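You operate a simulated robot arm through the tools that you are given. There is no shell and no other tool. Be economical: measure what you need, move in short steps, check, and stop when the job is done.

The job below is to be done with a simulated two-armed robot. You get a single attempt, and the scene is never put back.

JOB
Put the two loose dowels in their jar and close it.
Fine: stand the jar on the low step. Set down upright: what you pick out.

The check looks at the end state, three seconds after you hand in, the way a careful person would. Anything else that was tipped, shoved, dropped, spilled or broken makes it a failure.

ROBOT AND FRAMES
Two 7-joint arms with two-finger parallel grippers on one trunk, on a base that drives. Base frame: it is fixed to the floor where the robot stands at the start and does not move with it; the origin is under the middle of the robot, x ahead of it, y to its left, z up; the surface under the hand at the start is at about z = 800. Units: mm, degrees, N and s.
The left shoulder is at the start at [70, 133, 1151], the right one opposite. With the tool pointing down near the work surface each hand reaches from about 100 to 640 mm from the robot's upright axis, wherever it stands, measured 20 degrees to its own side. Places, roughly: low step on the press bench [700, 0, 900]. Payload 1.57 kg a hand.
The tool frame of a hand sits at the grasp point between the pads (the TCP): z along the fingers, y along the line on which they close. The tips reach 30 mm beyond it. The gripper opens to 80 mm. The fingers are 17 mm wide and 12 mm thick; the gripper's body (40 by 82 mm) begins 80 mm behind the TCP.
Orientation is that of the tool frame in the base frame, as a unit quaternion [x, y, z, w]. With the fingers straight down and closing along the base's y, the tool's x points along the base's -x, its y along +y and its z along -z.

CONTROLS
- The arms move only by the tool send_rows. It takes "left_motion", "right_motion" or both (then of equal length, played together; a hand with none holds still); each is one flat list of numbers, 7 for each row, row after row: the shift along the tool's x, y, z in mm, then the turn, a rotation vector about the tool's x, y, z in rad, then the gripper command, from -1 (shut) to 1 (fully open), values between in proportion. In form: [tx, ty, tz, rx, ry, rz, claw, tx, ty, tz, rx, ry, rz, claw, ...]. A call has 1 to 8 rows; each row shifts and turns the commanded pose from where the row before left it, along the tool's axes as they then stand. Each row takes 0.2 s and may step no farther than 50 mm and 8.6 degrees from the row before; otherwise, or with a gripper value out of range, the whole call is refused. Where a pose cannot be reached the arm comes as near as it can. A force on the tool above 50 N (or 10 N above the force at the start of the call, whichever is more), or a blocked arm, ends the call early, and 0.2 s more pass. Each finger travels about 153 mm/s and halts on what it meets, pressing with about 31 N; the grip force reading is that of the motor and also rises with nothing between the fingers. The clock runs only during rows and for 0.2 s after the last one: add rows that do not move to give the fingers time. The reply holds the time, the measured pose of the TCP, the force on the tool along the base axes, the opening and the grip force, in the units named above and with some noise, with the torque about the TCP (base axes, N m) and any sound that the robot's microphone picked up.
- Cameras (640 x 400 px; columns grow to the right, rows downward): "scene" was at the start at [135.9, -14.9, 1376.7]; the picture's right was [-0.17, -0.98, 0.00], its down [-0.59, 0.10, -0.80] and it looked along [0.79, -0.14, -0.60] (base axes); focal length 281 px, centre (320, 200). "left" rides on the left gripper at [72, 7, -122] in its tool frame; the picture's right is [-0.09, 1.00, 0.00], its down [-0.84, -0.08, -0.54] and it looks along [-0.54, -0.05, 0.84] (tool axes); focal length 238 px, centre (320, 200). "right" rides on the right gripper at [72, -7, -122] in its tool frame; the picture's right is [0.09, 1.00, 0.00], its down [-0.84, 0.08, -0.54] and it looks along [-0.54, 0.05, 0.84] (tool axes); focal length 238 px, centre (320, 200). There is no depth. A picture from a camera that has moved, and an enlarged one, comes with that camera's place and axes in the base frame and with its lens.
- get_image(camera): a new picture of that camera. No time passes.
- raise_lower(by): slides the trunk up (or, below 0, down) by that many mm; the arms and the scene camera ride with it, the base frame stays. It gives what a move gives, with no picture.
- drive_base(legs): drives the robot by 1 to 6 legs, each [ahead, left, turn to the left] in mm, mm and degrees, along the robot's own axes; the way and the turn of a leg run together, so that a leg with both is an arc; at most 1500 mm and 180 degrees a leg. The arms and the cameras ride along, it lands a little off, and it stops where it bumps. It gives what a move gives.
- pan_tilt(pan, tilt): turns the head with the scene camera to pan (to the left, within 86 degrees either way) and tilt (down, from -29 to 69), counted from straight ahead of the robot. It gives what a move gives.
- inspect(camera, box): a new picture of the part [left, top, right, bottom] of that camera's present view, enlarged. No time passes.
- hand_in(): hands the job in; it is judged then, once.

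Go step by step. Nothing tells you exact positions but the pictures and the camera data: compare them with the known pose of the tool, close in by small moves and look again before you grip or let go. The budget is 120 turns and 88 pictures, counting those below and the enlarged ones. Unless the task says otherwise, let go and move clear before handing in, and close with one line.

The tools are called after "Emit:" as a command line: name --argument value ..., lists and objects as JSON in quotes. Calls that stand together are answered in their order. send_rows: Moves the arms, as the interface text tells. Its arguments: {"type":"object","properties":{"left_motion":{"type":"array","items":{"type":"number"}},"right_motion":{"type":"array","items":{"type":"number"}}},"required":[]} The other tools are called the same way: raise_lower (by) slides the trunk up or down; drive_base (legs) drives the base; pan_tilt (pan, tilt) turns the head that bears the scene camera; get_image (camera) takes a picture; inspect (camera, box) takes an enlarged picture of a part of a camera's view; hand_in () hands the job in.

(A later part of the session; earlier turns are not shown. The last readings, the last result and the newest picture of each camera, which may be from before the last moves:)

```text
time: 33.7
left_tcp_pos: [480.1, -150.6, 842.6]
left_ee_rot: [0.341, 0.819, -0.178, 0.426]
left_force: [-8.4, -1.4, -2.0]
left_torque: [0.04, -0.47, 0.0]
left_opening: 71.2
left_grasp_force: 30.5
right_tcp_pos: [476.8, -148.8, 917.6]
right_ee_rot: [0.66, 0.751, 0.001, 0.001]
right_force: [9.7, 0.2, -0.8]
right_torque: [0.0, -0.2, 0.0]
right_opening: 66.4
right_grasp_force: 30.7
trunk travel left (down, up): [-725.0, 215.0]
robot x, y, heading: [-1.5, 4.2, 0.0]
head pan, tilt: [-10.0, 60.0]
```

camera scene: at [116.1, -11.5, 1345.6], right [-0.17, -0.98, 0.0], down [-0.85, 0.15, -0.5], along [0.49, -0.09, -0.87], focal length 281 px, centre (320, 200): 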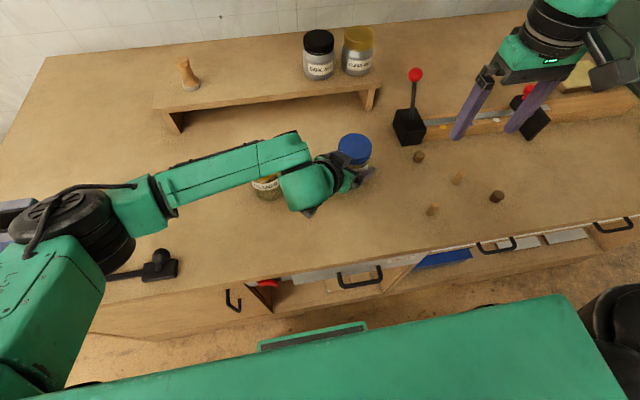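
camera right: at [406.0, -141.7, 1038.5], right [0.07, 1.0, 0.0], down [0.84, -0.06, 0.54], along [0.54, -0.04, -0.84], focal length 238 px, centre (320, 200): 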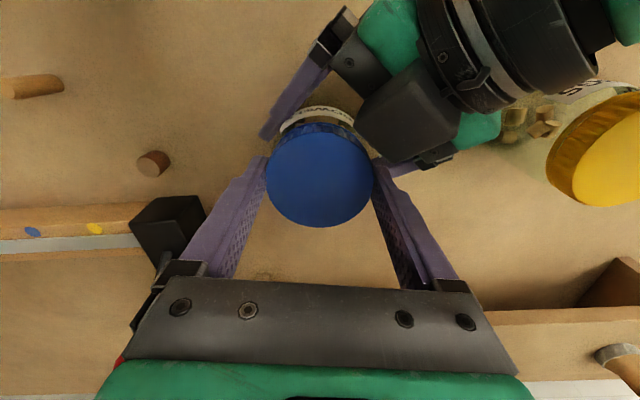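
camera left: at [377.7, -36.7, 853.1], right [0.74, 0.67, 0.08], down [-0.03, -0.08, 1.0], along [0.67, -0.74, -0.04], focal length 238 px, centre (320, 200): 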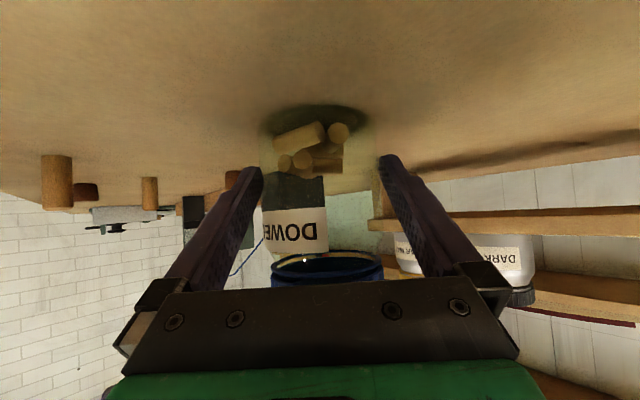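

Emit:
send_rows --right_motion '[0, 1, 0, 0, 0, -0.15, 0.3, 0, 0, -0.3, 0, 0, -0.15, 0.3, 0, 0, -0.3, 0, 0, -0.15, 0.3, 0, 0, -0.3, 0, 0, -0.15, 0.3, 0, 0, -0.3, 0, 0, -0.15, 0.3, 0, 0, -0.3, 0, 0, -0.15, 0.3, 0, 0, -0.3, 0, 0, -0.15, 0.3, 0, 0, -0.3, 0, 0, -0.15, 0.3]'

Emit:
send_rows --right_motion '[0, 0, 0, 0, 0, -0.15, 0.3, 0.5, 0, 0, 0, 0, -0.05, 0.3, 0, 0, -2, 0, 0, 0, 0.3, 0, 0, -2, 0, 0, 0, 0.3, 0, 0, 0, 0, 0, 0, 0.3]'

```text
time: 35.5
left_tcp_pos: [481.4, -149.5, 842.5]
left_ee_rot: [0.339, 0.819, -0.177, 0.427]
left_force: [-9.2, -0.4, 2.0]
left_torque: [0.29, -0.49, 0.0]
left_opening: 71.1
left_grasp_force: 30.9
right_tcp_pos: [477.6, -148.2, 919.7]
right_ee_rot: [0.119, 0.993, 0.0, 0.001]
right_force: [9.7, 0.5, -4.2]
right_torque: [-0.21, -0.17, -0.05]
right_opening: 66.4
right_grasp_force: 31.2
trunk travel left (down, up): [-725.0, 215.0]
robot x, y, heading: [0.2, -2.9, 0.1]
head pan, tilt: [-10.0, 60.0]
```

```text
time: 36.7
left_tcp_pos: [481.4, -151.4, 845.0]
left_ee_rot: [0.34, 0.818, -0.179, 0.429]
left_force: [-13.7, 4.2, 23.9]
left_torque: [-0.12, -0.32, -0.04]
left_opening: 71.1
left_grasp_force: 31.2
right_tcp_pos: [477.9, -150.4, 922.0]
right_ee_rot: [0.022, 1.0, -0.002, 0.0]
right_force: [14.8, -3.7, -25.9]
right_torque: [-0.19, -0.7, 0.03]
right_opening: 66.4
right_grasp_force: 30.9
trunk travel left (down, up): [-725.0, 215.0]
robot x, y, heading: [-0.5, -3.8, 0.1]
head pan, tilt: [-10.0, 60.0]
```

Still engaged after about 250° in total. I'll do a fourth stroke.

Emit:
send_rows --right_motion '[0, 0, 2, 0, 0, 0, 0.3, -0.5, 0.5, 1, 0, 0, 0, 0.3, 0, 0, 0, 0, 0, 0, 1, 0, 0, 0, 0, 0, 0, 1, 0, 0, 0, 0, 0, 0.15, 1, 0, 0, 0, 0, 0, 0.15, 1, 0, 0, 0, 0, 0, 0.15, 1, 0, 0, 0, 0, 0, 0.15, 1]'

Emit:
send_rows --right_motion '[0, 0, 0, 0, 0, 0.15, 1, 0, 0, 0, 0, 0, 0.15, 1, 0, 0, 0, 0, 0, 0.15, 1, 0, 0, 0, 0, 0, 0.15, 1, 0, 0, 0, 0, 0, 0.15, 1, 0, 0, 0, 0, 0, 0, 0.6, 0, 0, 0, 0, 0, 0, 0.3, 0, 0, 0, 0, 0, 0, 0.3]'

Emit:
get_image --camera "left"

```text
time: 38.5
left_tcp_pos: [480.9, -149.2, 842.1]
left_ee_rot: [0.34, 0.82, -0.177, 0.426]
left_force: [-0.6, -0.4, -3.7]
left_torque: [0.01, 0.0, 0.0]
left_opening: 71.1
left_grasp_force: 31.0
right_tcp_pos: [479.7, -147.3, 920.6]
right_ee_rot: [0.318, 0.948, 0.0, 0.0]
right_force: [0.5, -0.7, 0.1]
right_torque: [0.03, -0.02, 0.0]
right_opening: 80.0
right_grasp_force: 0.1
trunk travel left (down, up): [-725.0, 215.0]
robot x, y, heading: [-5.5, -1.2, 0.3]
head pan, tilt: [-10.0, 60.0]
```

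```text
time: 40.3
left_tcp_pos: [480.7, -151.1, 842.3]
left_ee_rot: [0.339, 0.819, -0.176, 0.427]
left_force: [0.3, 0.6, -2.1]
left_torque: [-0.01, 0.07, 0.02]
left_opening: 70.8
left_grasp_force: 31.0
right_tcp_pos: [478.5, -148.5, 920.3]
right_ee_rot: [0.642, 0.767, 0.0, 0.001]
right_force: [-0.4, 0.8, 0.3]
right_torque: [0.0, -0.05, -0.03]
right_opening: 66.2
right_grasp_force: 31.0
trunk travel left (down, up): [-725.0, 215.0]
robot x, y, heading: [-4.2, -0.1, 0.2]
head pan, tilt: [-10.0, 60.0]
```

```text
57 pictures are left
camera left: at [386.5, -45.9, 853.1], right [0.74, 0.67, 0.08], down [-0.03, -0.08, 1.0], along [0.67, -0.74, -0.04], focal length 238 px, centre (320, 200)
```

left: 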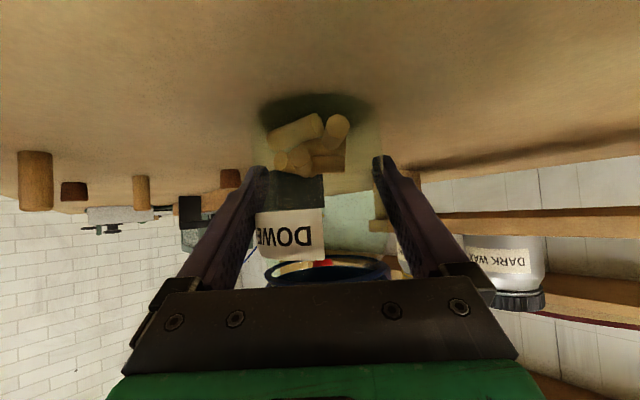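

The hand is now well centred on the lid. I'll turn through stroke four.

Emit:
send_rows --right_motion '[0, 0, 0, 0, 0, -0.15, 0.3, 0, 0, -0.3, 0, 0, -0.15, 0.3, 0, 0, -0.3, 0, 0, -0.15, 0.3, 0, 0, -0.3, 0, 0, -0.15, 0.3, 0, 0, -0.3, 0, 0, -0.15, 0.3, 0, 0, -0.3, 0, 0, -0.15, 0.3, 0, 0, -0.3, 0, 0, -0.15, 0.3, 0, 0, -0.3, 0, 0, -0.15, 0.3]'

Emit:
send_rows --right_motion '[0, 0, 0, 0, 0, -0.15, 0.3, 0, 0, -2, 0, 0, 0, 0.3, 0, 0, -2, 0, 0, 0, 0.3, 0, 0, 0, 0, 0, 0, 0.3]'

```text
time: 42.1
left_tcp_pos: [480.2, -150.0, 842.6]
left_ee_rot: [0.34, 0.82, -0.177, 0.426]
left_force: [0.7, 0.4, -2.8]
left_torque: [-0.01, -0.02, 0.01]
left_opening: 71.1
left_grasp_force: 31.0
right_tcp_pos: [478.3, -146.6, 923.3]
right_ee_rot: [0.095, 0.995, 0.0, 0.0]
right_force: [-0.3, -1.0, -1.2]
right_torque: [-0.02, 0.05, 0.01]
right_opening: 66.4
right_grasp_force: 31.2
trunk travel left (down, up): [-725.0, 215.0]
robot x, y, heading: [-1.0, -0.9, -0.0]
head pan, tilt: [-10.0, 60.0]
```

```text
time: 43.1
left_tcp_pos: [481.1, -150.4, 843.1]
left_ee_rot: [0.339, 0.819, -0.177, 0.427]
left_force: [2.0, 0.0, -1.7]
left_torque: [-0.03, 0.13, 0.03]
left_opening: 71.0
left_grasp_force: 31.5
right_tcp_pos: [478.3, -148.1, 927.6]
right_ee_rot: [0.021, 1.0, -0.001, -0.002]
right_force: [-2.3, -0.8, -1.3]
right_torque: [0.0, 0.02, 0.01]
right_opening: 66.3
right_grasp_force: 31.0
trunk travel left (down, up): [-725.0, 215.0]
robot x, y, heading: [-3.2, -1.6, 0.0]
head pan, tilt: [-10.0, 60.0]
```

The lid is off: it lifts without load. I'll raise it clear and look.

Emit:
send_rows --right_motion '[0, 0, -10, 0, 0, 0, 0.3, 0, 0, -25, 0, 0, 0, 0.3, 0, 0, -40, 0, 0, 0, 0.3, 0, 0, -40, 0, 0, 0, 0.3, 0, 0, 0, 0, 0, 0, 0.3]'

Emit:
get_image --camera "scene"

Emit:
get_image --camera "right"

```text
time: 44.3
left_tcp_pos: [480.4, -150.0, 842.1]
left_ee_rot: [0.339, 0.819, -0.177, 0.427]
left_force: [0.0, -0.3, -3.3]
left_torque: [-0.01, 0.04, 0.0]
left_opening: 70.7
left_grasp_force: 30.8
right_tcp_pos: [477.6, -148.6, 1041.7]
right_ee_rot: [0.021, 1.0, 0.0, 0.0]
right_force: [-0.1, 0.7, -0.6]
right_torque: [0.03, 0.01, -0.03]
right_opening: 66.1
right_grasp_force: 31.3
trunk travel left (down, up): [-725.0, 215.0]
robot x, y, heading: [0.6, 1.1, 0.1]
head pan, tilt: [-10.0, 60.0]
```

```text
56 pictures are left
camera scene: at [116.7, -11.9, 1345.5], right [-0.17, -0.98, 0.0], down [-0.85, 0.15, -0.5], along [0.49, -0.09, -0.87], focal length 281 px, centre (320, 200)
```

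scene: 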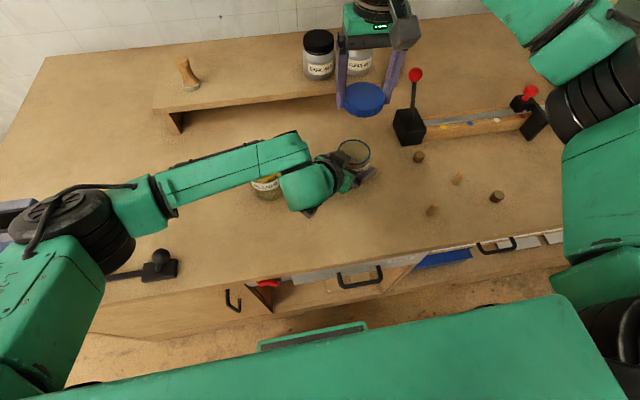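

```text
55 pictures are left
camera right: at [405.0, -152.3, 1165.1], right [-0.05, 1.0, 0.0], down [0.84, 0.04, 0.54], along [0.54, 0.03, -0.84], focal length 238 px, centre (320, 200)
```

right: 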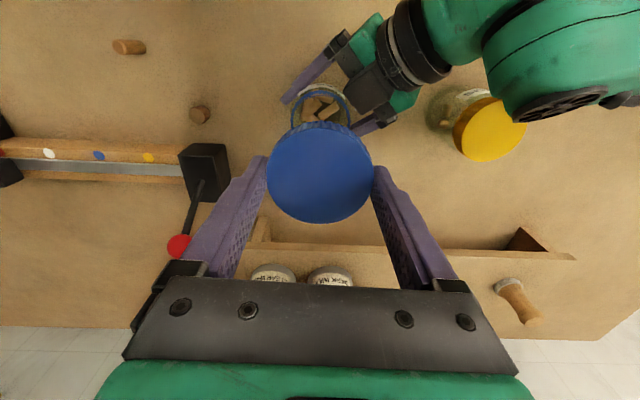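

The lid is free and clear, and the jar is open with dowels inside. I'll set the lid on the empty bench area at about (570,-200), right way up.

Emit:
send_rows --right_motion '[-47, -23.5, 0, 0, 0, 0, 0.3, -47, -23.5, 0, 0, 0, 0, 0.3, 0, 0, 45, 0, 0, 0, 0.3, 0, 0, 45, 0, 0, 0, 0.3, 0, 0, 45, 0, 0, 0, 0.3, 0, 0, 40, 0, 0, 0, 0.3, 0, 0, 0, 0, 0, 0, 0.3]'

Emit:
get_image --camera "scene"

```text
refused: row 1 steps farther than a row can; nothing moved
```

```text
54 pictures are left
camera scene: at [116.7, -11.9, 1345.5], right [-0.17, -0.98, 0.0], down [-0.85, 0.15, -0.5], along [0.49, -0.09, -0.87], focal length 281 px, centre (320, 200)
```

scene: 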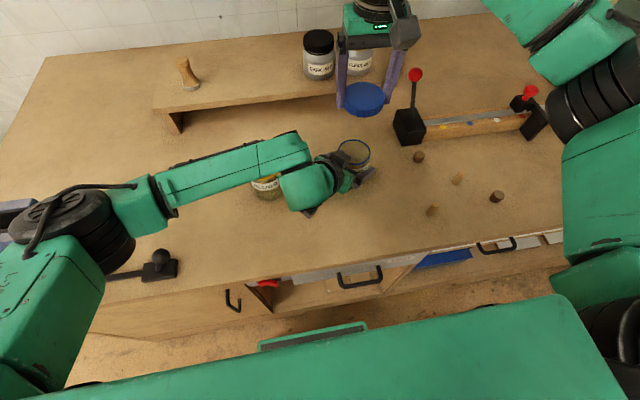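

That call was refused because one step was too long. I'll split it up.

Emit:
send_rows --right_motion '[-31.5, -15.7, 0, 0, 0, 0, 0.3, -31.5, -15.7, 0, 0, 0, 0, 0.3, -31.5, -15.7, 0, 0, 0, 0, 0.3, 0, 0, 45, 0, 0, 0, 0.3, 0, 0, 45, 0, 0, 0, 0.3, 0, 0, 45, 0, 0, 0, 0.3, 0, 0, 40, 0, 0, 0, 0.3, 0, 0, 0, 0, 0, 0, 0.3]'

Emit:
get_image --camera "scene"

```text
time: 46.1
left_tcp_pos: [481.2, -150.0, 842.4]
left_ee_rot: [0.341, 0.819, -0.178, 0.426]
left_force: [0.7, 0.4, -2.7]
left_torque: [0.0, 0.0, 0.0]
left_opening: 70.7
left_grasp_force: 30.8
right_tcp_pos: [572.4, -199.7, 867.0]
right_ee_rot: [0.022, 1.0, 0.0, 0.0]
right_force: [-0.2, 0.1, 0.2]
right_torque: [-0.03, 0.0, 0.01]
right_opening: 66.5
right_grasp_force: 31.1
trunk travel left (down, up): [-725.0, 215.0]
robot x, y, heading: [3.1, 2.8, -0.2]
head pan, tilt: [-10.0, 60.0]
```

```text
53 pictures are left
camera scene: at [116.0, -11.5, 1345.6], right [-0.17, -0.98, 0.0], down [-0.85, 0.15, -0.5], along [0.49, -0.09, -0.87], focal length 281 px, centre (320, 200)
```

scene: 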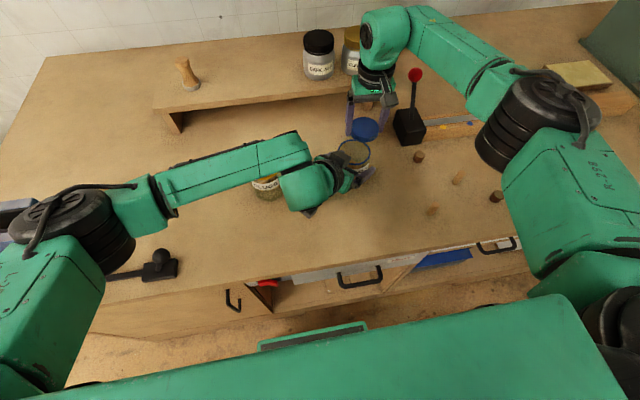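

Clear all round. I'll lower gently until it touches.

Emit:
send_rows --right_motion '[0, 0, 10, 0, 0, 0, 0.3, 0, 0, 8, 0, 0, 0, 0.3, 0, 0, 4, 0, 0, 0, 0.3, 0, 0, 2, 0, 0, 0, 0.3, 0, 0, 2, 0, 0, 0, 0.3, 0, 0, 0, 0, 0, 0, 0.3]'

```text
time: 47.5
left_tcp_pos: [481.5, -151.0, 842.5]
left_ee_rot: [0.339, 0.819, -0.177, 0.427]
left_force: [0.0, 0.0, -3.1]
left_torque: [0.02, 0.0, 0.0]
left_opening: 70.6
left_grasp_force: 30.9
right_tcp_pos: [571.2, -198.8, 842.0]
right_ee_rot: [0.021, 1.0, 0.0, 0.0]
right_force: [0.3, 0.8, 0.1]
right_torque: [0.02, -0.01, 0.02]
right_opening: 66.3
right_grasp_force: 30.9
trunk travel left (down, up): [-725.0, 215.0]
robot x, y, heading: [2.9, -2.4, -0.0]
head pan, tilt: [-10.0, 60.0]
```

Emit:
send_rows --right_motion '[0, 0, 2, 0, 0, 0, 0.3, 0, 0, 1, 0, 0, 0, 0.3, 0, 0, 1, 0, 0, 0, 0.3, 0, 0, 0, 0, 0, 0, 0.3]'

Emit:
inspect --camera "scene" --box '[320, 80, 440, 180]'

```text
time: 48.5
left_tcp_pos: [480.6, -150.6, 842.0]
left_ee_rot: [0.339, 0.82, -0.176, 0.427]
left_force: [-0.3, -0.2, -1.6]
left_torque: [0.02, -0.04, 0.0]
left_opening: 70.9
left_grasp_force: 31.3
right_tcp_pos: [571.7, -198.9, 837.7]
right_ee_rot: [0.022, 1.0, 0.0, 0.0]
right_force: [0.3, 0.1, -0.6]
right_torque: [0.01, 0.01, 0.01]
right_opening: 66.2
right_grasp_force: 30.7
trunk travel left (down, up): [-725.0, 215.0]
robot x, y, heading: [0.6, -3.2, 0.2]
head pan, tilt: [-10.0, 60.0]
```

```text
4.00 times, centred on (380, 130) of scene
camera zoom: at [116.4, -11.7, 1345.5], right [-0.17, -0.98, 0.0], down [-0.85, 0.15, -0.5], along [0.49, -0.09, -0.87], focal length 1124 px, centre (80, 480)
```

zoom: 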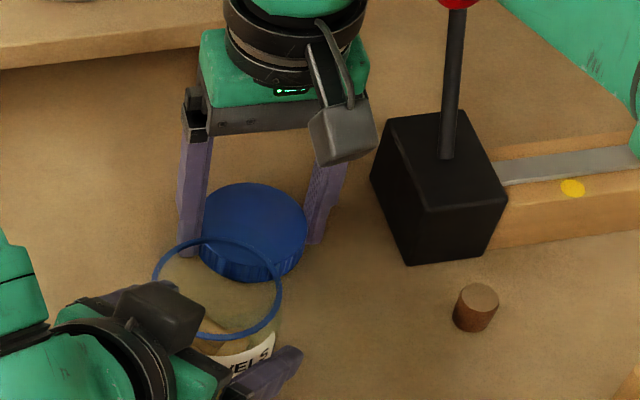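

Still no contact, so I'll keep lowering 1 mm at a time.

Emit:
send_rows --right_motion '[0, 0, 1, 0, 0, 0, 0.3, 0, 0, 1, 0, 0, 0, 0.3, 0, 0, 1, 0, 0, 0, 0.3, 0, 0, 0, 0, 0, 0, 0.3]'

```text
time: 49.5
left_tcp_pos: [481.1, -148.9, 841.6]
left_ee_rot: [0.339, 0.82, -0.176, 0.427]
left_force: [-0.8, -0.5, -2.4]
left_torque: [0.01, -0.03, -0.06]
left_opening: 71.0
left_grasp_force: 30.9
right_tcp_pos: [570.7, -199.1, 834.6]
right_ee_rot: [0.022, 1.0, 0.0, 0.0]
right_force: [-0.3, 0.4, 0.1]
right_torque: [0.01, -0.01, 0.01]
right_opening: 66.2
right_grasp_force: 30.9
trunk travel left (down, up): [-725.0, 215.0]
robot x, y, heading: [-1.6, -1.3, 0.0]
head pan, tilt: [-10.0, 60.0]
```

Emit:
send_rows --right_motion '[0, 0, 1, 0, 0, 0, 0.3, 0, 0, 0, 0, 0, 0, 0.3, 0, 0, 1, 0, 0, 0, 0.3, 0, 0, 0, 0, 0, 0, 0.3]'

```text
time: 50.5
left_tcp_pos: [481.3, -150.0, 841.9]
left_ee_rot: [0.34, 0.82, -0.177, 0.426]
left_force: [0.7, 0.8, -2.5]
left_torque: [0.0, 0.0, 0.03]
left_opening: 71.0
left_grasp_force: 31.0
right_tcp_pos: [571.8, -198.5, 832.3]
right_ee_rot: [0.021, 1.0, 0.0, 0.0]
right_force: [0.3, -0.1, -0.9]
right_torque: [0.0, -0.01, -0.03]
right_opening: 66.1
right_grasp_force: 31.2
trunk travel left (down, up): [-725.0, 215.0]
robot x, y, heading: [5.9, 1.2, -0.1]
head pan, tilt: [-10.0, 60.0]
```

Emit:
send_rows --right_motion '[0, 0, 1, 0, 0, 0, 0.3, 0, 0, 0, 0, 0, 0, 0.3]'

Emit:
inspect --camera "right" --box '[220, 90, 420, 260]'

```text
time: 51.1
left_tcp_pos: [481.1, -150.2, 842.8]
left_ee_rot: [0.338, 0.82, -0.176, 0.427]
left_force: [-0.7, 0.2, -3.4]
left_torque: [0.0, 0.04, -0.02]
left_opening: 70.7
left_grasp_force: 31.5
right_tcp_pos: [571.8, -198.5, 830.8]
right_ee_rot: [0.021, 1.0, 0.0, 0.0]
right_force: [0.0, 0.3, -0.5]
right_torque: [0.0, 0.01, -0.01]
right_opening: 66.3
right_grasp_force: 31.1
trunk travel left (down, up): [-725.0, 215.0]
robot x, y, heading: [-0.4, -3.2, -0.1]
head pan, tilt: [-10.0, 60.0]
```

```text
2.35 times, centred on (320, 175) of right
camera zoom: at [498.9, -202.1, 953.8], right [-0.05, 1.0, 0.0], down [0.84, 0.04, 0.54], along [0.54, 0.03, -0.84], focal length 561 px, centre (320, 259)
```

zoom: 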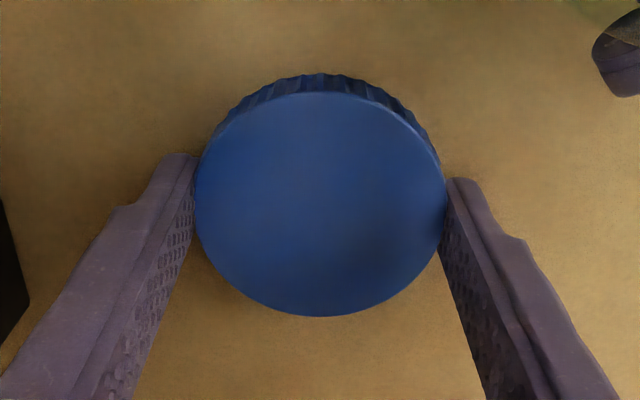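

The lid top is at about z=822, so its rim is practically on the bench. I'll release it and rise.

Emit:
send_rows --right_motion '[0, 0, 0, 0, 0, 0, 0.7, 0, 0, 0, 0, 0, 0, 1, 0, 0, 0, 0, 0, 0, 1, 0, 0, -25, 0, 0, 0, 1, 0, 0, -45, 0, 0, 0, 1, 0, 0, -45, 0, 0, 0, 1, 0, 0, -45, 0, 0, 0, 1, 0, 0, 0, 0, 0, 0, 1]'

Emit:
get_image --camera "right"

```text
time: 52.9
left_tcp_pos: [481.0, -150.9, 841.9]
left_ee_rot: [0.339, 0.819, -0.176, 0.427]
left_force: [-0.3, -0.1, -1.9]
left_torque: [-0.02, 0.02, 0.01]
left_opening: 71.0
left_grasp_force: 31.2
right_tcp_pos: [571.0, -198.7, 991.6]
right_ee_rot: [0.021, 1.0, 0.0, 0.0]
right_force: [0.7, 0.1, 0.2]
right_torque: [0.0, 0.0, 0.01]
right_opening: 80.0
right_grasp_force: 0.0
trunk travel left (down, up): [-725.0, 215.0]
robot x, y, heading: [0.3, -2.5, -0.0]
head pan, tilt: [-10.0, 60.0]
```

```text
50 pictures are left
camera right: at [497.9, -202.0, 1114.5], right [-0.05, 1.0, 0.0], down [0.84, 0.04, 0.54], along [0.54, 0.03, -0.84], focal length 238 px, centre (320, 200)
```

right: 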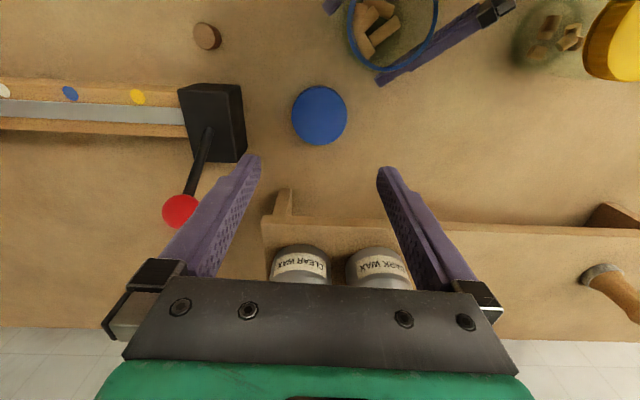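

The lid rests flat on the bench. Next, dowel A near (349,-296): I'll move over it and look.

Emit:
send_rows --right_motion '[36.3, -17.7, 0, 0, 0, 0, 0.5, 36.3, -17.7, 0, 0, 0, 0, 0.2, 36.3, -17.7, 0, 0, 0, 0, 0, 36.3, -17.7, 0, 0, 0, 0, 0, 36.3, -17.7, 0, 0, 0, 0, 0, 36.3, -17.7, 0, 0, 0, 0, 0, 0, 0, 40, 0, 0, 0, 0, 0, 0, 0, 0, 0, 0, 0]'

Emit:
get_image --camera "right"

```text
time: 54.7
left_tcp_pos: [479.8, -149.7, 844.1]
left_ee_rot: [0.339, 0.819, -0.177, 0.427]
left_force: [0.2, 0.1, -3.0]
left_torque: [0.02, -0.02, 0.04]
left_opening: 70.9
left_grasp_force: 30.7
right_tcp_pos: [348.1, -296.4, 951.9]
right_ee_rot: [0.021, 1.0, 0.001, 0.0]
right_force: [-0.7, 1.0, 0.1]
right_torque: [0.0, 0.02, 0.01]
right_opening: 39.9
right_grasp_force: 0.0
trunk travel left (down, up): [-725.0, 215.0]
robot x, y, heading: [1.1, 1.2, -0.1]
head pan, tilt: [-10.0, 60.0]
```

```text
49 pictures are left
camera right: at [275.5, -299.7, 1074.0], right [-0.05, 1.0, 0.0], down [0.84, 0.04, 0.54], along [0.54, 0.03, -0.84], focal length 238 px, centre (320, 200)
```

right: 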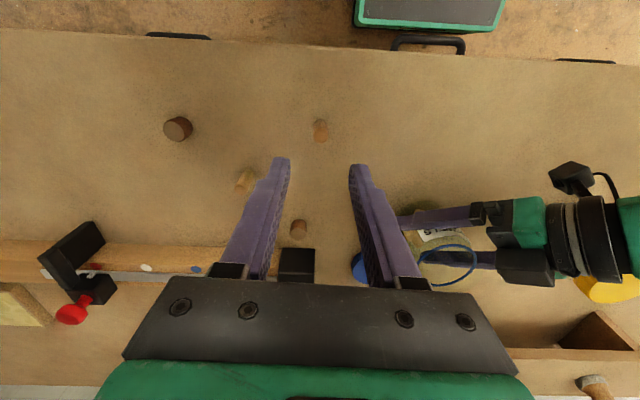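

Emit:
send_rows --right_motion '[-2.9, 2.4, 0, 0, 0, 0, 0, 0, 0, 35, 0, 0, 0, 0, 0, 0, 35, 0, 0, 0, 0, 0, 0, 0, 0, 0, 0, 0]'

Emit:
inspect --camera "right" --box '[220, 80, 420, 240]'

```text
time: 55.7
left_tcp_pos: [481.1, -150.0, 841.7]
left_ee_rot: [0.339, 0.819, -0.177, 0.427]
left_force: [0.0, -0.5, -1.9]
left_torque: [-0.02, 0.01, -0.02]
left_opening: 70.7
left_grasp_force: 31.5
right_tcp_pos: [349.9, -293.4, 879.4]
right_ee_rot: [0.021, 1.0, 0.0, 0.001]
right_force: [-0.4, 0.3, 0.2]
right_torque: [-0.01, 0.0, -0.03]
right_opening: 40.3
right_grasp_force: 0.1
trunk travel left (down, up): [-725.0, 215.0]
robot x, y, heading: [-2.1, 4.0, 0.1]
head pan, tilt: [-10.0, 60.0]
```

```text
2.50 times, centred on (320, 160) of right
camera zoom: at [278.0, -296.3, 1003.9], right [-0.05, 1.0, 0.0], down [0.84, 0.04, 0.54], along [0.54, 0.03, -0.84], focal length 596 px, centre (320, 300)
```

zoom: 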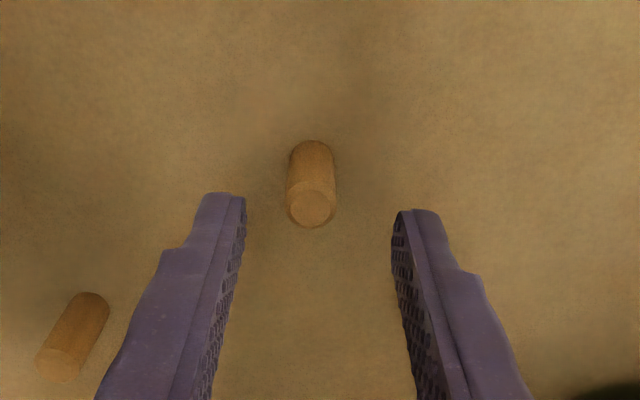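

Emit:
send_rows --right_motion '[-1.6, -1.4, 0, 0, 0, 0, 0, 0, 0, 20, 0, 0, 0, 0, 0, 0, 16, 0, 0, 0, 0, 0, 0, 0, 0, 0, 0, 0]'

Emit:
inspect --camera "right" --box '[220, 80, 420, 240]'

```text
time: 56.7
left_tcp_pos: [481.1, -149.9, 842.8]
left_ee_rot: [0.339, 0.819, -0.177, 0.428]
left_force: [-0.1, 0.2, -2.4]
left_torque: [-0.01, -0.01, -0.02]
left_opening: 71.2
left_grasp_force: 31.3
right_tcp_pos: [351.9, -295.9, 845.3]
right_ee_rot: [0.021, 1.0, -0.001, -0.001]
right_force: [0.7, 0.4, 0.1]
right_torque: [0.0, 0.0, 0.0]
right_opening: 40.2
right_grasp_force: 0.1
trunk travel left (down, up): [-725.0, 215.0]
robot x, y, heading: [0.3, -2.4, 0.2]
head pan, tilt: [-10.0, 60.0]
```

```text
2.50 times, centred on (320, 160) of right
camera zoom: at [280.1, -299.1, 967.4], right [-0.05, 1.0, 0.0], down [0.84, 0.04, 0.54], along [0.54, 0.03, -0.84], focal length 596 px, centre (320, 300)
```

zoom: 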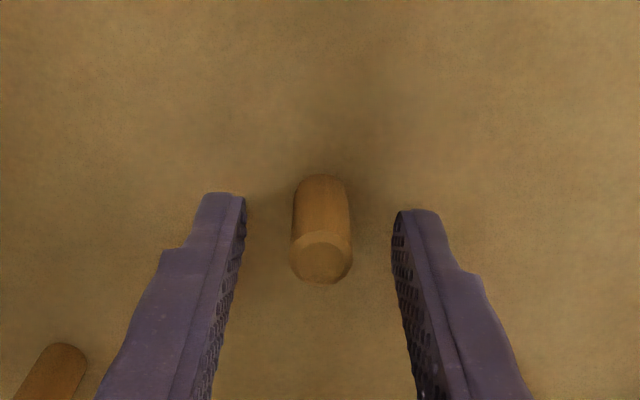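

The dowel is between the fingers, so I'll close and lift it.

Emit:
send_rows --right_motion '[0, 0, 3, 0, 0, 0, 0, 0, 0, 0, 0, 0, 0, -0.4, 0, 0, 0, 0, 0, 0, -0.8, 0, 0, 0, 0, 0, 0, -0.8]'

Emit:
send_rows --right_motion '[0, 0, -30, 0, 0, 0, -0.8, 0, 0, -40, 0, 0, 0, -0.8, 0, 0, -40, 0, 0, 0, -0.8, 0, 0, -30, 0, 0, 0, -0.8, 0, 0, 0, 0, 0, 0, -0.8]'

Emit:
get_image --camera "right"

```text
time: 57.7
left_tcp_pos: [481.1, -150.3, 843.6]
left_ee_rot: [0.339, 0.82, -0.176, 0.427]
left_force: [-0.2, -0.6, -2.4]
left_torque: [0.01, 0.04, 0.04]
left_opening: 71.0
left_grasp_force: 31.1
right_tcp_pos: [353.5, -296.2, 841.7]
right_ee_rot: [0.021, 1.0, 0.0, 0.0]
right_force: [0.5, 0.2, 0.3]
right_torque: [0.0, 0.03, 0.0]
right_opening: 8.4
right_grasp_force: 26.6
trunk travel left (down, up): [-725.0, 215.0]
robot x, y, heading: [2.1, 1.2, 0.0]
head pan, tilt: [-10.0, 60.0]
```

```text
time: 58.9
left_tcp_pos: [480.8, -149.5, 842.6]
left_ee_rot: [0.339, 0.82, -0.176, 0.427]
left_force: [-0.9, 0.0, -2.9]
left_torque: [0.01, -0.01, 0.04]
left_opening: 71.2
left_grasp_force: 31.1
right_tcp_pos: [353.8, -294.6, 984.6]
right_ee_rot: [0.021, 1.0, 0.001, 0.0]
right_force: [-0.1, 0.6, 0.1]
right_torque: [0.01, -0.03, -0.01]
right_opening: 12.2
right_grasp_force: 29.2
trunk travel left (down, up): [-725.0, 215.0]
robot x, y, heading: [-0.7, 3.4, -0.2]
head pan, tilt: [-10.0, 60.0]
```

```text
46 pictures are left
camera right: at [281.1, -297.6, 1106.6], right [-0.05, 1.0, 0.0], down [0.84, 0.04, 0.54], along [0.54, 0.03, -0.84], focal length 238 px, centre (320, 200)
```

right: 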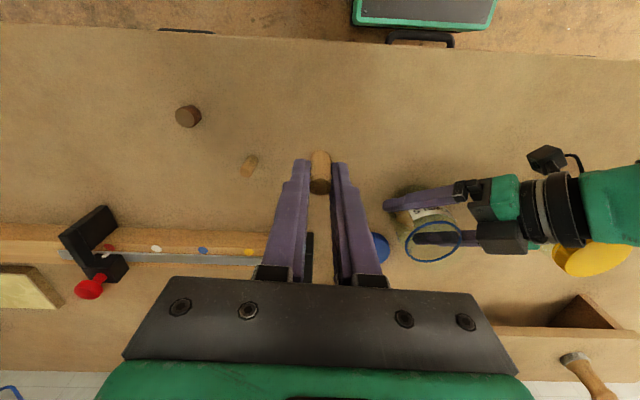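

Emit:
inspect --camera "right" --box '[270, 130, 370, 210]'

```text
5.00 times, centred on (320, 170) of right
camera zoom: at [281.1, -297.6, 1106.6], right [-0.05, 1.0, 0.0], down [0.84, 0.04, 0.54], along [0.54, 0.03, -0.84], focal length 1192 px, centre (320, 350)
```

zoom: 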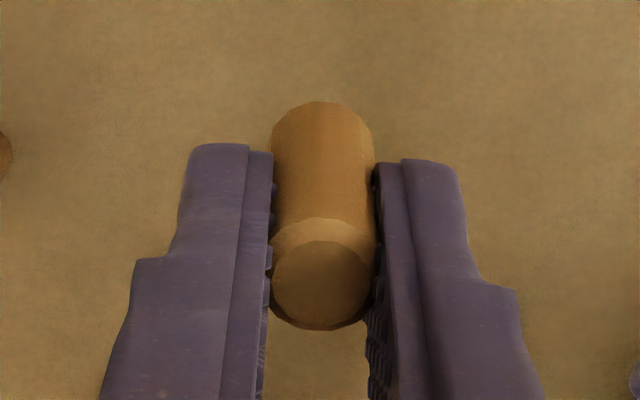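

Dowel A is held. I'll carry it over the open jar, whose axis is about (478,-147.5) as felt with the lid grip.

Emit:
send_rows --right_motion '[-23.7, 30.5, -4, 0, 0, 0, -0.8, -23.7, 30.5, -4, 0, 0, 0, -0.8, -23.7, 30.5, -4, 0, 0, 0, -0.8, -23.7, 30.5, 0, 0, 0, 0, -0.8, -23.7, 30.5, 0, 0, 0, 0, -0.8, 0, 0, 0, 0, 0, 0, -0.8]'

Emit:
get_image --camera "right"

```text
time: 60.3
left_tcp_pos: [480.9, -150.2, 843.7]
left_ee_rot: [0.339, 0.82, -0.176, 0.427]
left_force: [-0.2, -0.7, -3.3]
left_torque: [-0.03, -0.02, -0.03]
left_opening: 70.6
left_grasp_force: 31.6
right_tcp_pos: [479.0, -147.9, 994.3]
right_ee_rot: [0.022, 1.0, 0.0, 0.0]
right_force: [-0.1, -0.6, 0.3]
right_torque: [-0.01, -0.02, 0.01]
right_opening: 12.3
right_grasp_force: 29.9
trunk travel left (down, up): [-725.0, 215.0]
robot x, y, heading: [4.1, -2.2, -0.1]
head pan, tilt: [-10.0, 60.0]
```

```text
44 pictures are left
camera right: at [406.1, -151.5, 1116.9], right [-0.05, 1.0, 0.0], down [0.84, 0.04, 0.54], along [0.54, 0.03, -0.84], focal length 238 px, centre (320, 200)
```

right: 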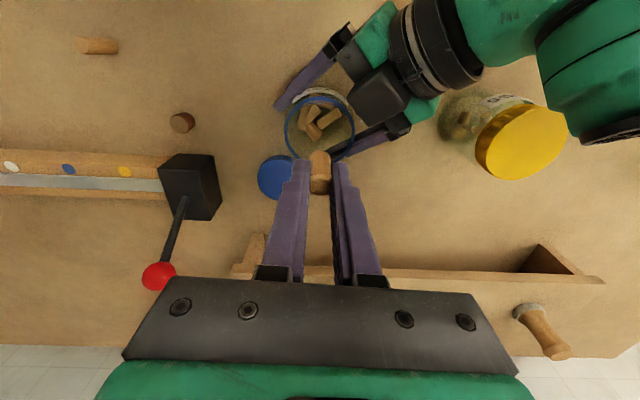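

Emit:
inspect --camera "right" --box '[260, 70, 380, 200]'

Emit:
inspect --camera "scene" --box '[310, 110, 410, 200]'

```text
3.08 times, centred on (320, 135) of right
camera zoom: at [406.1, -151.5, 1116.9], right [-0.05, 1.0, 0.0], down [0.84, 0.04, 0.54], along [0.54, 0.03, -0.84], focal length 733 px, centre (320, 400)
```

zoom: 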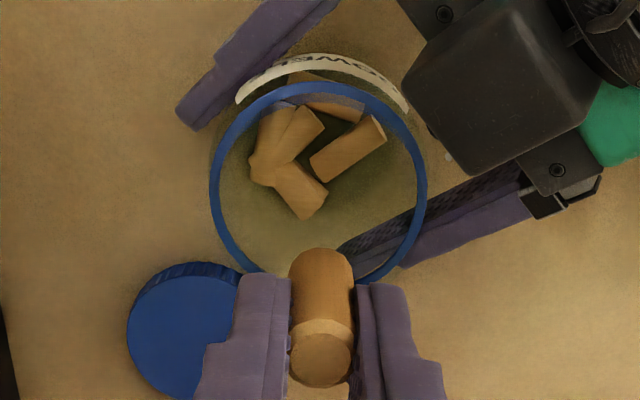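

```text
4.44 times, centred on (360, 155) of scene
camera zoom: at [115.7, -12.6, 1345.6], right [-0.17, -0.98, 0.0], down [-0.85, 0.15, -0.5], along [0.49, -0.09, -0.87], focal length 1249 px, centre (142, 400)
```

zoom: 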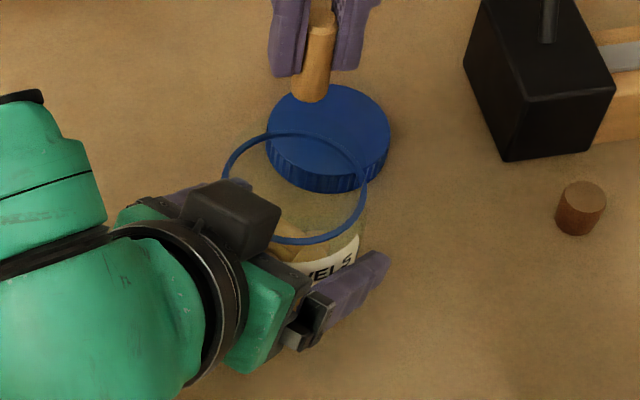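

The jar rim is centred at about (473,-148,888) and the dowel hangs at about x=475. I'll shift 3 mm back, lower it into the mouth and release.

Emit:
send_rows --right_motion '[3, 0, 20, 0, 0, 0, -0.8, 0, 0, 30, 0, 0, 0, -0.8, 0, 0, 20, 0, 0, 0, -0.8, 0, 0, 14, 0, 0, 0, -0.8, 0, 0, 10, 0, 0, 0, -0.8, 0, 0, 0, 0, 0, 0, -0.8]'

Emit:
get_image --camera "right"

```text
time: 61.7
left_tcp_pos: [481.5, -149.7, 843.5]
left_ee_rot: [0.339, 0.82, -0.177, 0.426]
left_force: [0.3, -0.3, -1.9]
left_torque: [0.02, -0.03, 0.01]
left_opening: 70.9
left_grasp_force: 30.7
right_tcp_pos: [473.9, -146.2, 899.3]
right_ee_rot: [0.021, 1.0, 0.0, 0.0]
right_force: [-1.0, 0.2, -0.6]
right_torque: [0.03, -0.02, -0.02]
right_opening: 12.3
right_grasp_force: 29.6
trunk travel left (down, up): [-725.0, 215.0]
robot x, y, heading: [1.6, -0.0, 0.0]
head pan, tilt: [-10.0, 60.0]
```

```text
41 pictures are left
camera right: at [402.0, -150.6, 1023.5], right [-0.05, 1.0, 0.0], down [0.84, 0.04, 0.54], along [0.54, 0.03, -0.84], focal length 238 px, centre (320, 200)
```

right: 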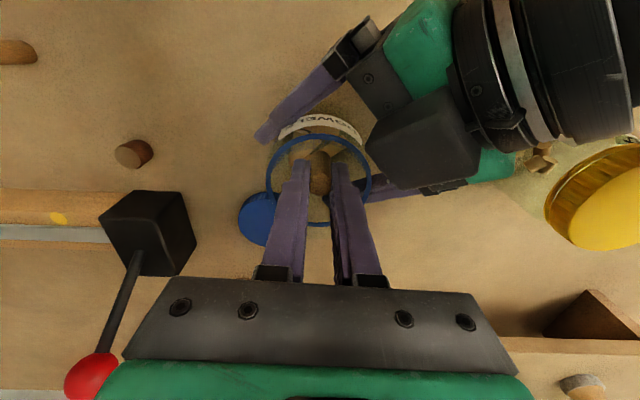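

The dowel is inside the rim. I'll go a little lower, release narrowly, and lift straight out.

Emit:
send_rows --right_motion '[0, 0, 10, 0, 0, 0, -0.8, 0, 0, 0, 0, 0, 0, -0.5, 0, 0, 0, 0, 0, 0, -0.5, 0, 0, 0, 0, 0, 0, -0.5, 0, 0, -40, 0, 0, 0, -0.5, 0, 0, -45, 0, 0, 0, -0.5, 0, 0, -20, 0, 0, 0, -0.5, 0, 0, 0, 0, 0, 0, -0.5]'

Emit:
get_image --camera "right"

```text
time: 63.5
left_tcp_pos: [479.6, -150.0, 843.3]
left_ee_rot: [0.34, 0.819, -0.177, 0.427]
left_force: [-0.3, 0.5, -3.0]
left_torque: [-0.02, 0.02, 0.0]
left_opening: 70.7
left_grasp_force: 31.0
right_tcp_pos: [474.2, -146.7, 996.1]
right_ee_rot: [0.021, 1.0, 0.0, -0.001]
right_force: [0.6, 0.1, -0.2]
right_torque: [0.02, -0.03, -0.01]
right_opening: 20.0
right_grasp_force: 0.0
trunk travel left (down, up): [-725.0, 215.0]
robot x, y, heading: [1.1, 1.1, -0.2]
head pan, tilt: [-10.0, 60.0]
```

```text
40 pictures are left
camera right: at [402.1, -150.1, 1118.5], right [-0.05, 1.0, 0.0], down [0.84, 0.04, 0.54], along [0.54, 0.03, -0.84], focal length 238 px, centre (320, 200)
```

right: 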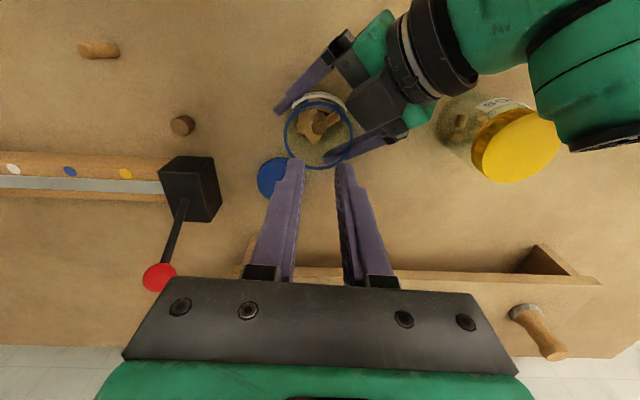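

Dowel A is in the jar. Now I'll move over dowel B near (416,-384).

Emit:
send_rows --right_motion '[8, -40, 0, 0, 0, 0, 0, 8, -40, 0, 0, 0, 0, 0, 8, -40, 0, 0, 0, 0, 0, 8, -40, 0, 0, 0, 0, 0, 8, -40, 0, 0, 0, 0, 0, 8, -40, 0, 0, 0, 0, 0, 0, 0, 45, 0, 0, 0, 0, 0, 0, 35, 0, 0, 0, 0]'

Emit:
get_image --camera "right"

```text
time: 65.3
left_tcp_pos: [480.3, -150.3, 842.3]
left_ee_rot: [0.34, 0.819, -0.177, 0.427]
left_force: [0.9, 0.3, -2.3]
left_torque: [0.02, -0.04, 0.0]
left_opening: 70.8
left_grasp_force: 31.1
right_tcp_pos: [415.5, -387.1, 913.6]
right_ee_rot: [0.021, 1.0, 0.0, 0.0]
right_force: [0.2, 0.9, 0.4]
right_torque: [0.02, -0.01, 0.01]
right_opening: 40.0
right_grasp_force: 0.0
trunk travel left (down, up): [-725.0, 215.0]
robot x, y, heading: [-0.1, -4.3, 0.1]
head pan, tilt: [-10.0, 60.0]
```

```text
39 pictures are left
camera right: at [343.7, -390.2, 1035.9], right [-0.05, 1.0, 0.0], down [0.84, 0.04, 0.54], along [0.54, 0.03, -0.84], focal length 238 px, centre (320, 200)
```

right: 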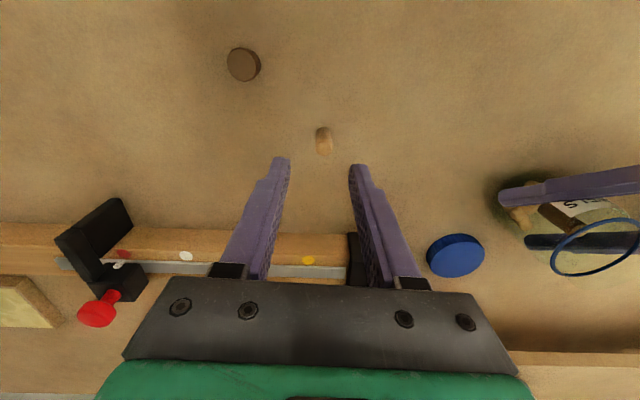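

Emit:
send_rows --right_motion '[-1.3, 5.2, 0, 0, 0, 0, 0, 0, 0, 35, 0, 0, 0, 0, 0, 0, 30, 0, 0, 0, 0, 0, 0, 0, 0, 0, 0, 0]'

Emit:
inspect --camera "right" --box '[220, 80, 420, 240]'

```text
time: 66.3
left_tcp_pos: [480.8, -149.9, 843.1]
left_ee_rot: [0.339, 0.82, -0.177, 0.427]
left_force: [-0.9, 0.2, -2.1]
left_torque: [-0.02, 0.01, 0.01]
left_opening: 71.1
left_grasp_force: 30.0
right_tcp_pos: [419.3, -381.8, 850.1]
right_ee_rot: [0.021, 1.0, 0.0, 0.0]
right_force: [-0.4, 0.6, 0.0]
right_torque: [0.0, 0.01, -0.03]
right_opening: 39.8
right_grasp_force: 0.2
trunk travel left (down, up): [-725.0, 215.0]
robot x, y, heading: [-1.3, -0.7, -0.1]
head pan, tilt: [-10.0, 60.0]
```

```text
2.50 times, centred on (320, 160) of right
camera zoom: at [346.3, -384.3, 972.4], right [-0.05, 1.0, 0.0], down [0.84, 0.04, 0.54], along [0.54, 0.03, -0.84], focal length 596 px, centre (320, 300)
```

zoom: 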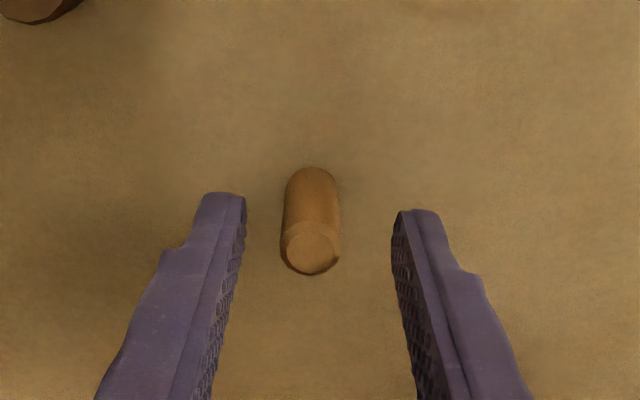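

Emit:
send_rows --right_motion '[1.5, -2, 4, 0, 0, 0, 0, 0, 0, 4, 0, 0, 0, 0, 0, 0, 0, 0, 0, 0, -0.4, 0, 0, 0, 0, 0, 0, -0.8, 0, 0, 0, 0, 0, 0, -0.8]'

Emit:
send_rows --right_motion '[0, 0, -30, 0, 0, 0, -0.8, 0, 0, -40, 0, 0, 0, -0.8, 0, 0, -45, 0, 0, 0, -0.8, 0, 0, -40, 0, 0, 0, -0.8, 0, 0, 0, 0, 0, 0, -0.8]'

Emit:
inspect --camera "right" --box '[270, 130, 370, 210]'

```text
time: 67.5
left_tcp_pos: [480.8, -149.5, 843.5]
left_ee_rot: [0.34, 0.819, -0.177, 0.427]
left_force: [0.7, -0.3, -2.7]
left_torque: [0.02, -0.02, -0.01]
left_opening: 71.2
left_grasp_force: 31.4
right_tcp_pos: [417.3, -382.4, 841.6]
right_ee_rot: [0.022, 1.0, 0.0, 0.0]
right_force: [-1.0, 0.1, 0.3]
right_torque: [0.0, -0.02, 0.01]
right_opening: 11.9
right_grasp_force: 29.0
trunk travel left (down, up): [-725.0, 215.0]
robot x, y, heading: [-0.4, 4.2, 0.1]
head pan, tilt: [-10.0, 60.0]
```

```text
time: 68.7
left_tcp_pos: [480.1, -150.7, 843.5]
left_ee_rot: [0.34, 0.819, -0.177, 0.427]
left_force: [-0.4, 0.9, -2.4]
left_torque: [-0.04, 0.04, 0.0]
left_opening: 70.8
left_grasp_force: 31.4
right_tcp_pos: [418.4, -383.5, 995.6]
right_ee_rot: [0.022, 1.0, 0.0, 0.0]
right_force: [-0.4, -0.6, -0.9]
right_torque: [0.01, 0.02, 0.02]
right_opening: 12.4
right_grasp_force: 29.6
trunk travel left (down, up): [-725.0, 215.0]
robot x, y, heading: [1.1, -2.0, 0.3]
head pan, tilt: [-10.0, 60.0]
```

```text
5.00 times, centred on (320, 170) of right
camera zoom: at [346.5, -386.0, 1118.4], right [-0.05, 1.0, 0.0], down [0.84, 0.04, 0.54], along [0.54, 0.03, -0.84], focal length 1192 px, centre (320, 350)
```

zoom: 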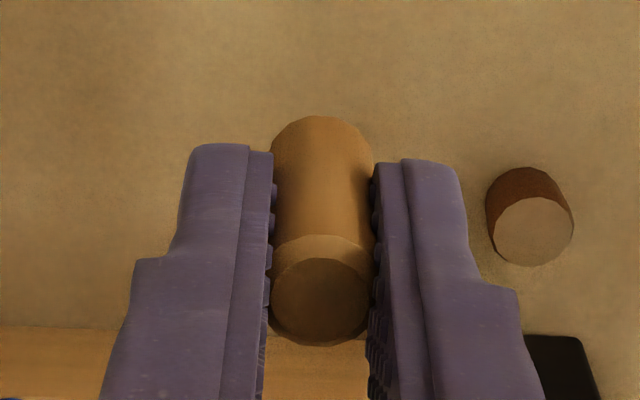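

Dowel B is held. I'll carry it over the jar and lower it to the rim.

Emit:
send_rows --right_motion '[-7.7, 39.7, 0, 0, 0, 0, -0.8, -7.7, 39.7, 0, 0, 0, 0, -0.8, -7.7, 39.7, 0, 0, 0, 0, -0.8, -7.7, 39.7, 0, 0, 0, 0, -0.8, -7.7, 39.7, 0, 0, 0, 0, -0.8, -7.7, 39.7, 0, 0, 0, 0, -0.8, 0, 0, 0, 0, 0, 0, -0.8, 0, 0, 20, 0, 0, 0, -0.8]'

Emit:
inspect --camera "right" --box '[240, 70, 400, 200]'

```text
time: 70.5
left_tcp_pos: [480.8, -150.3, 842.2]
left_ee_rot: [0.339, 0.819, -0.177, 0.427]
left_force: [-0.1, 0.9, -2.2]
left_torque: [-0.01, -0.01, 0.05]
left_opening: 71.0
left_grasp_force: 30.9
right_tcp_pos: [474.2, -147.1, 977.0]
right_ee_rot: [0.022, 1.0, 0.0, -0.001]
right_force: [-0.3, 0.6, 0.1]
right_torque: [-0.01, 0.0, -0.01]
right_opening: 12.0
right_grasp_force: 29.2
trunk travel left (down, up): [-725.0, 215.0]
robot x, y, heading: [0.2, 1.6, -0.0]
head pan, tilt: [-10.0, 60.0]
```

```text
3.08 times, centred on (320, 135) of right
camera zoom: at [402.5, -150.3, 1100.2], right [-0.05, 1.0, 0.0], down [0.84, 0.04, 0.54], along [0.54, 0.03, -0.84], focal length 733 px, centre (320, 400)
```

zoom: 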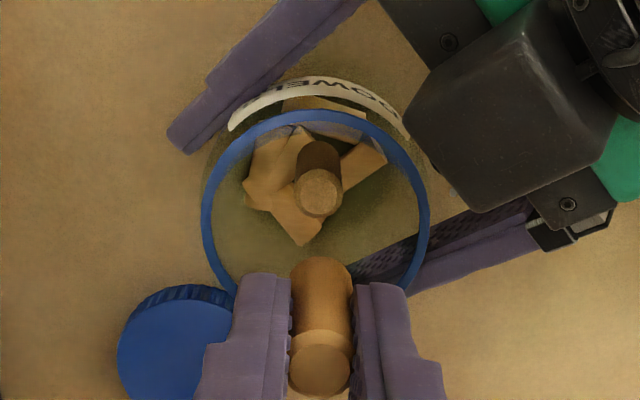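

Dowel A stands among the others in the near half of the jar. I'll lower B 3 mm further back and release it at the rim.

Emit:
send_rows --right_motion '[-3, 0, 20, 0, 0, 0, -0.8, 0, 0, 25, 0, 0, 0, -0.8, 0, 0, 18, 0, 0, 0, -0.8, 0, 0, 12, 0, 0, 0, -0.8, 0, 0, 0, 0, 0, 0, -0.8]'

Emit:
inspect --camera "right" --box '[240, 90, 400, 230]'

```text
time: 71.7
left_tcp_pos: [478.4, -149.9, 842.1]
left_ee_rot: [0.339, 0.82, -0.176, 0.426]
left_force: [2.4, -3.5, -16.5]
left_torque: [-0.03, 0.09, 0.07]
left_opening: 70.8
left_grasp_force: 30.6
right_tcp_pos: [476.7, -146.2, 904.9]
right_ee_rot: [0.021, 1.0, 0.001, 0.003]
right_force: [1.7, 1.0, 31.0]
right_torque: [0.02, 0.01, -0.02]
right_opening: 13.3
right_grasp_force: 30.3
trunk travel left (down, up): [-725.0, 215.0]
robot x, y, heading: [0.4, 0.5, 0.1]
head pan, tilt: [-10.0, 60.0]
```

```text
2.86 times, centred on (320, 160) of right
camera zoom: at [404.3, -149.4, 1027.3], right [-0.05, 1.0, 0.0], down [0.84, 0.04, 0.55], along [0.55, 0.03, -0.84], focal length 681 px, centre (320, 314)
```

zoom: 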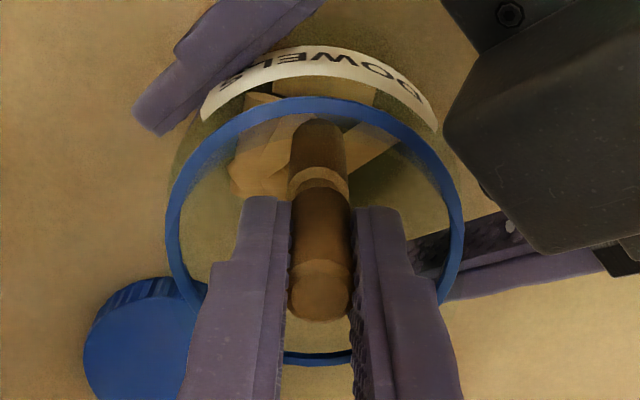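

B touched the top of standing dowel A (about z=865). I'll rise, shift 9 mm further to the empty back half and release just at rim level.

Emit:
send_rows --right_motion '[0, 0, -10, 0, 0, 0, -0.8, 0, 0, -6, 0, 0, 0, -0.8, -9, 0, 0, 0, 0, 0, -0.8, 0, 0, 0, 0, 0, 0, -0.8]'

Emit:
inspect --camera "right" --box '[240, 90, 400, 230]'

```text
time: 72.7
left_tcp_pos: [481.0, -151.1, 842.5]
left_ee_rot: [0.34, 0.819, -0.178, 0.427]
left_force: [0.6, 0.0, -2.6]
left_torque: [-0.02, 0.03, -0.01]
left_opening: 71.0
left_grasp_force: 31.4
right_tcp_pos: [485.6, -147.4, 917.8]
right_ee_rot: [0.022, 1.0, 0.001, -0.001]
right_force: [-0.2, 0.3, -1.0]
right_torque: [-0.01, -0.05, -0.01]
right_opening: 12.2
right_grasp_force: 29.1
trunk travel left (down, up): [-725.0, 215.0]
robot x, y, heading: [-0.2, 0.2, -0.0]
head pan, tilt: [-10.0, 60.0]
```

```text
2.86 times, centred on (320, 160) of right
camera zoom: at [412.6, -150.6, 1040.1], right [-0.05, 1.0, 0.0], down [0.84, 0.04, 0.54], along [0.54, 0.03, -0.84], focal length 681 px, centre (320, 314)
```

zoom: 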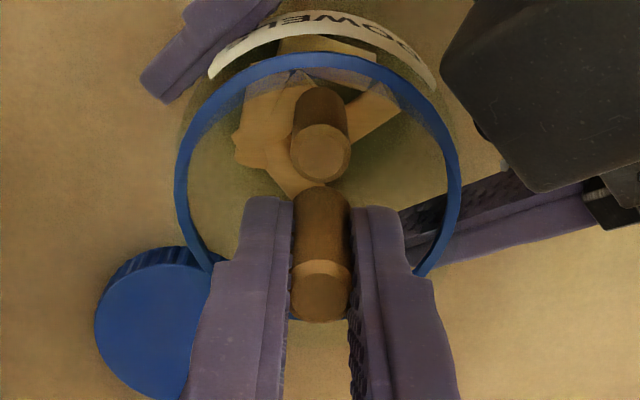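

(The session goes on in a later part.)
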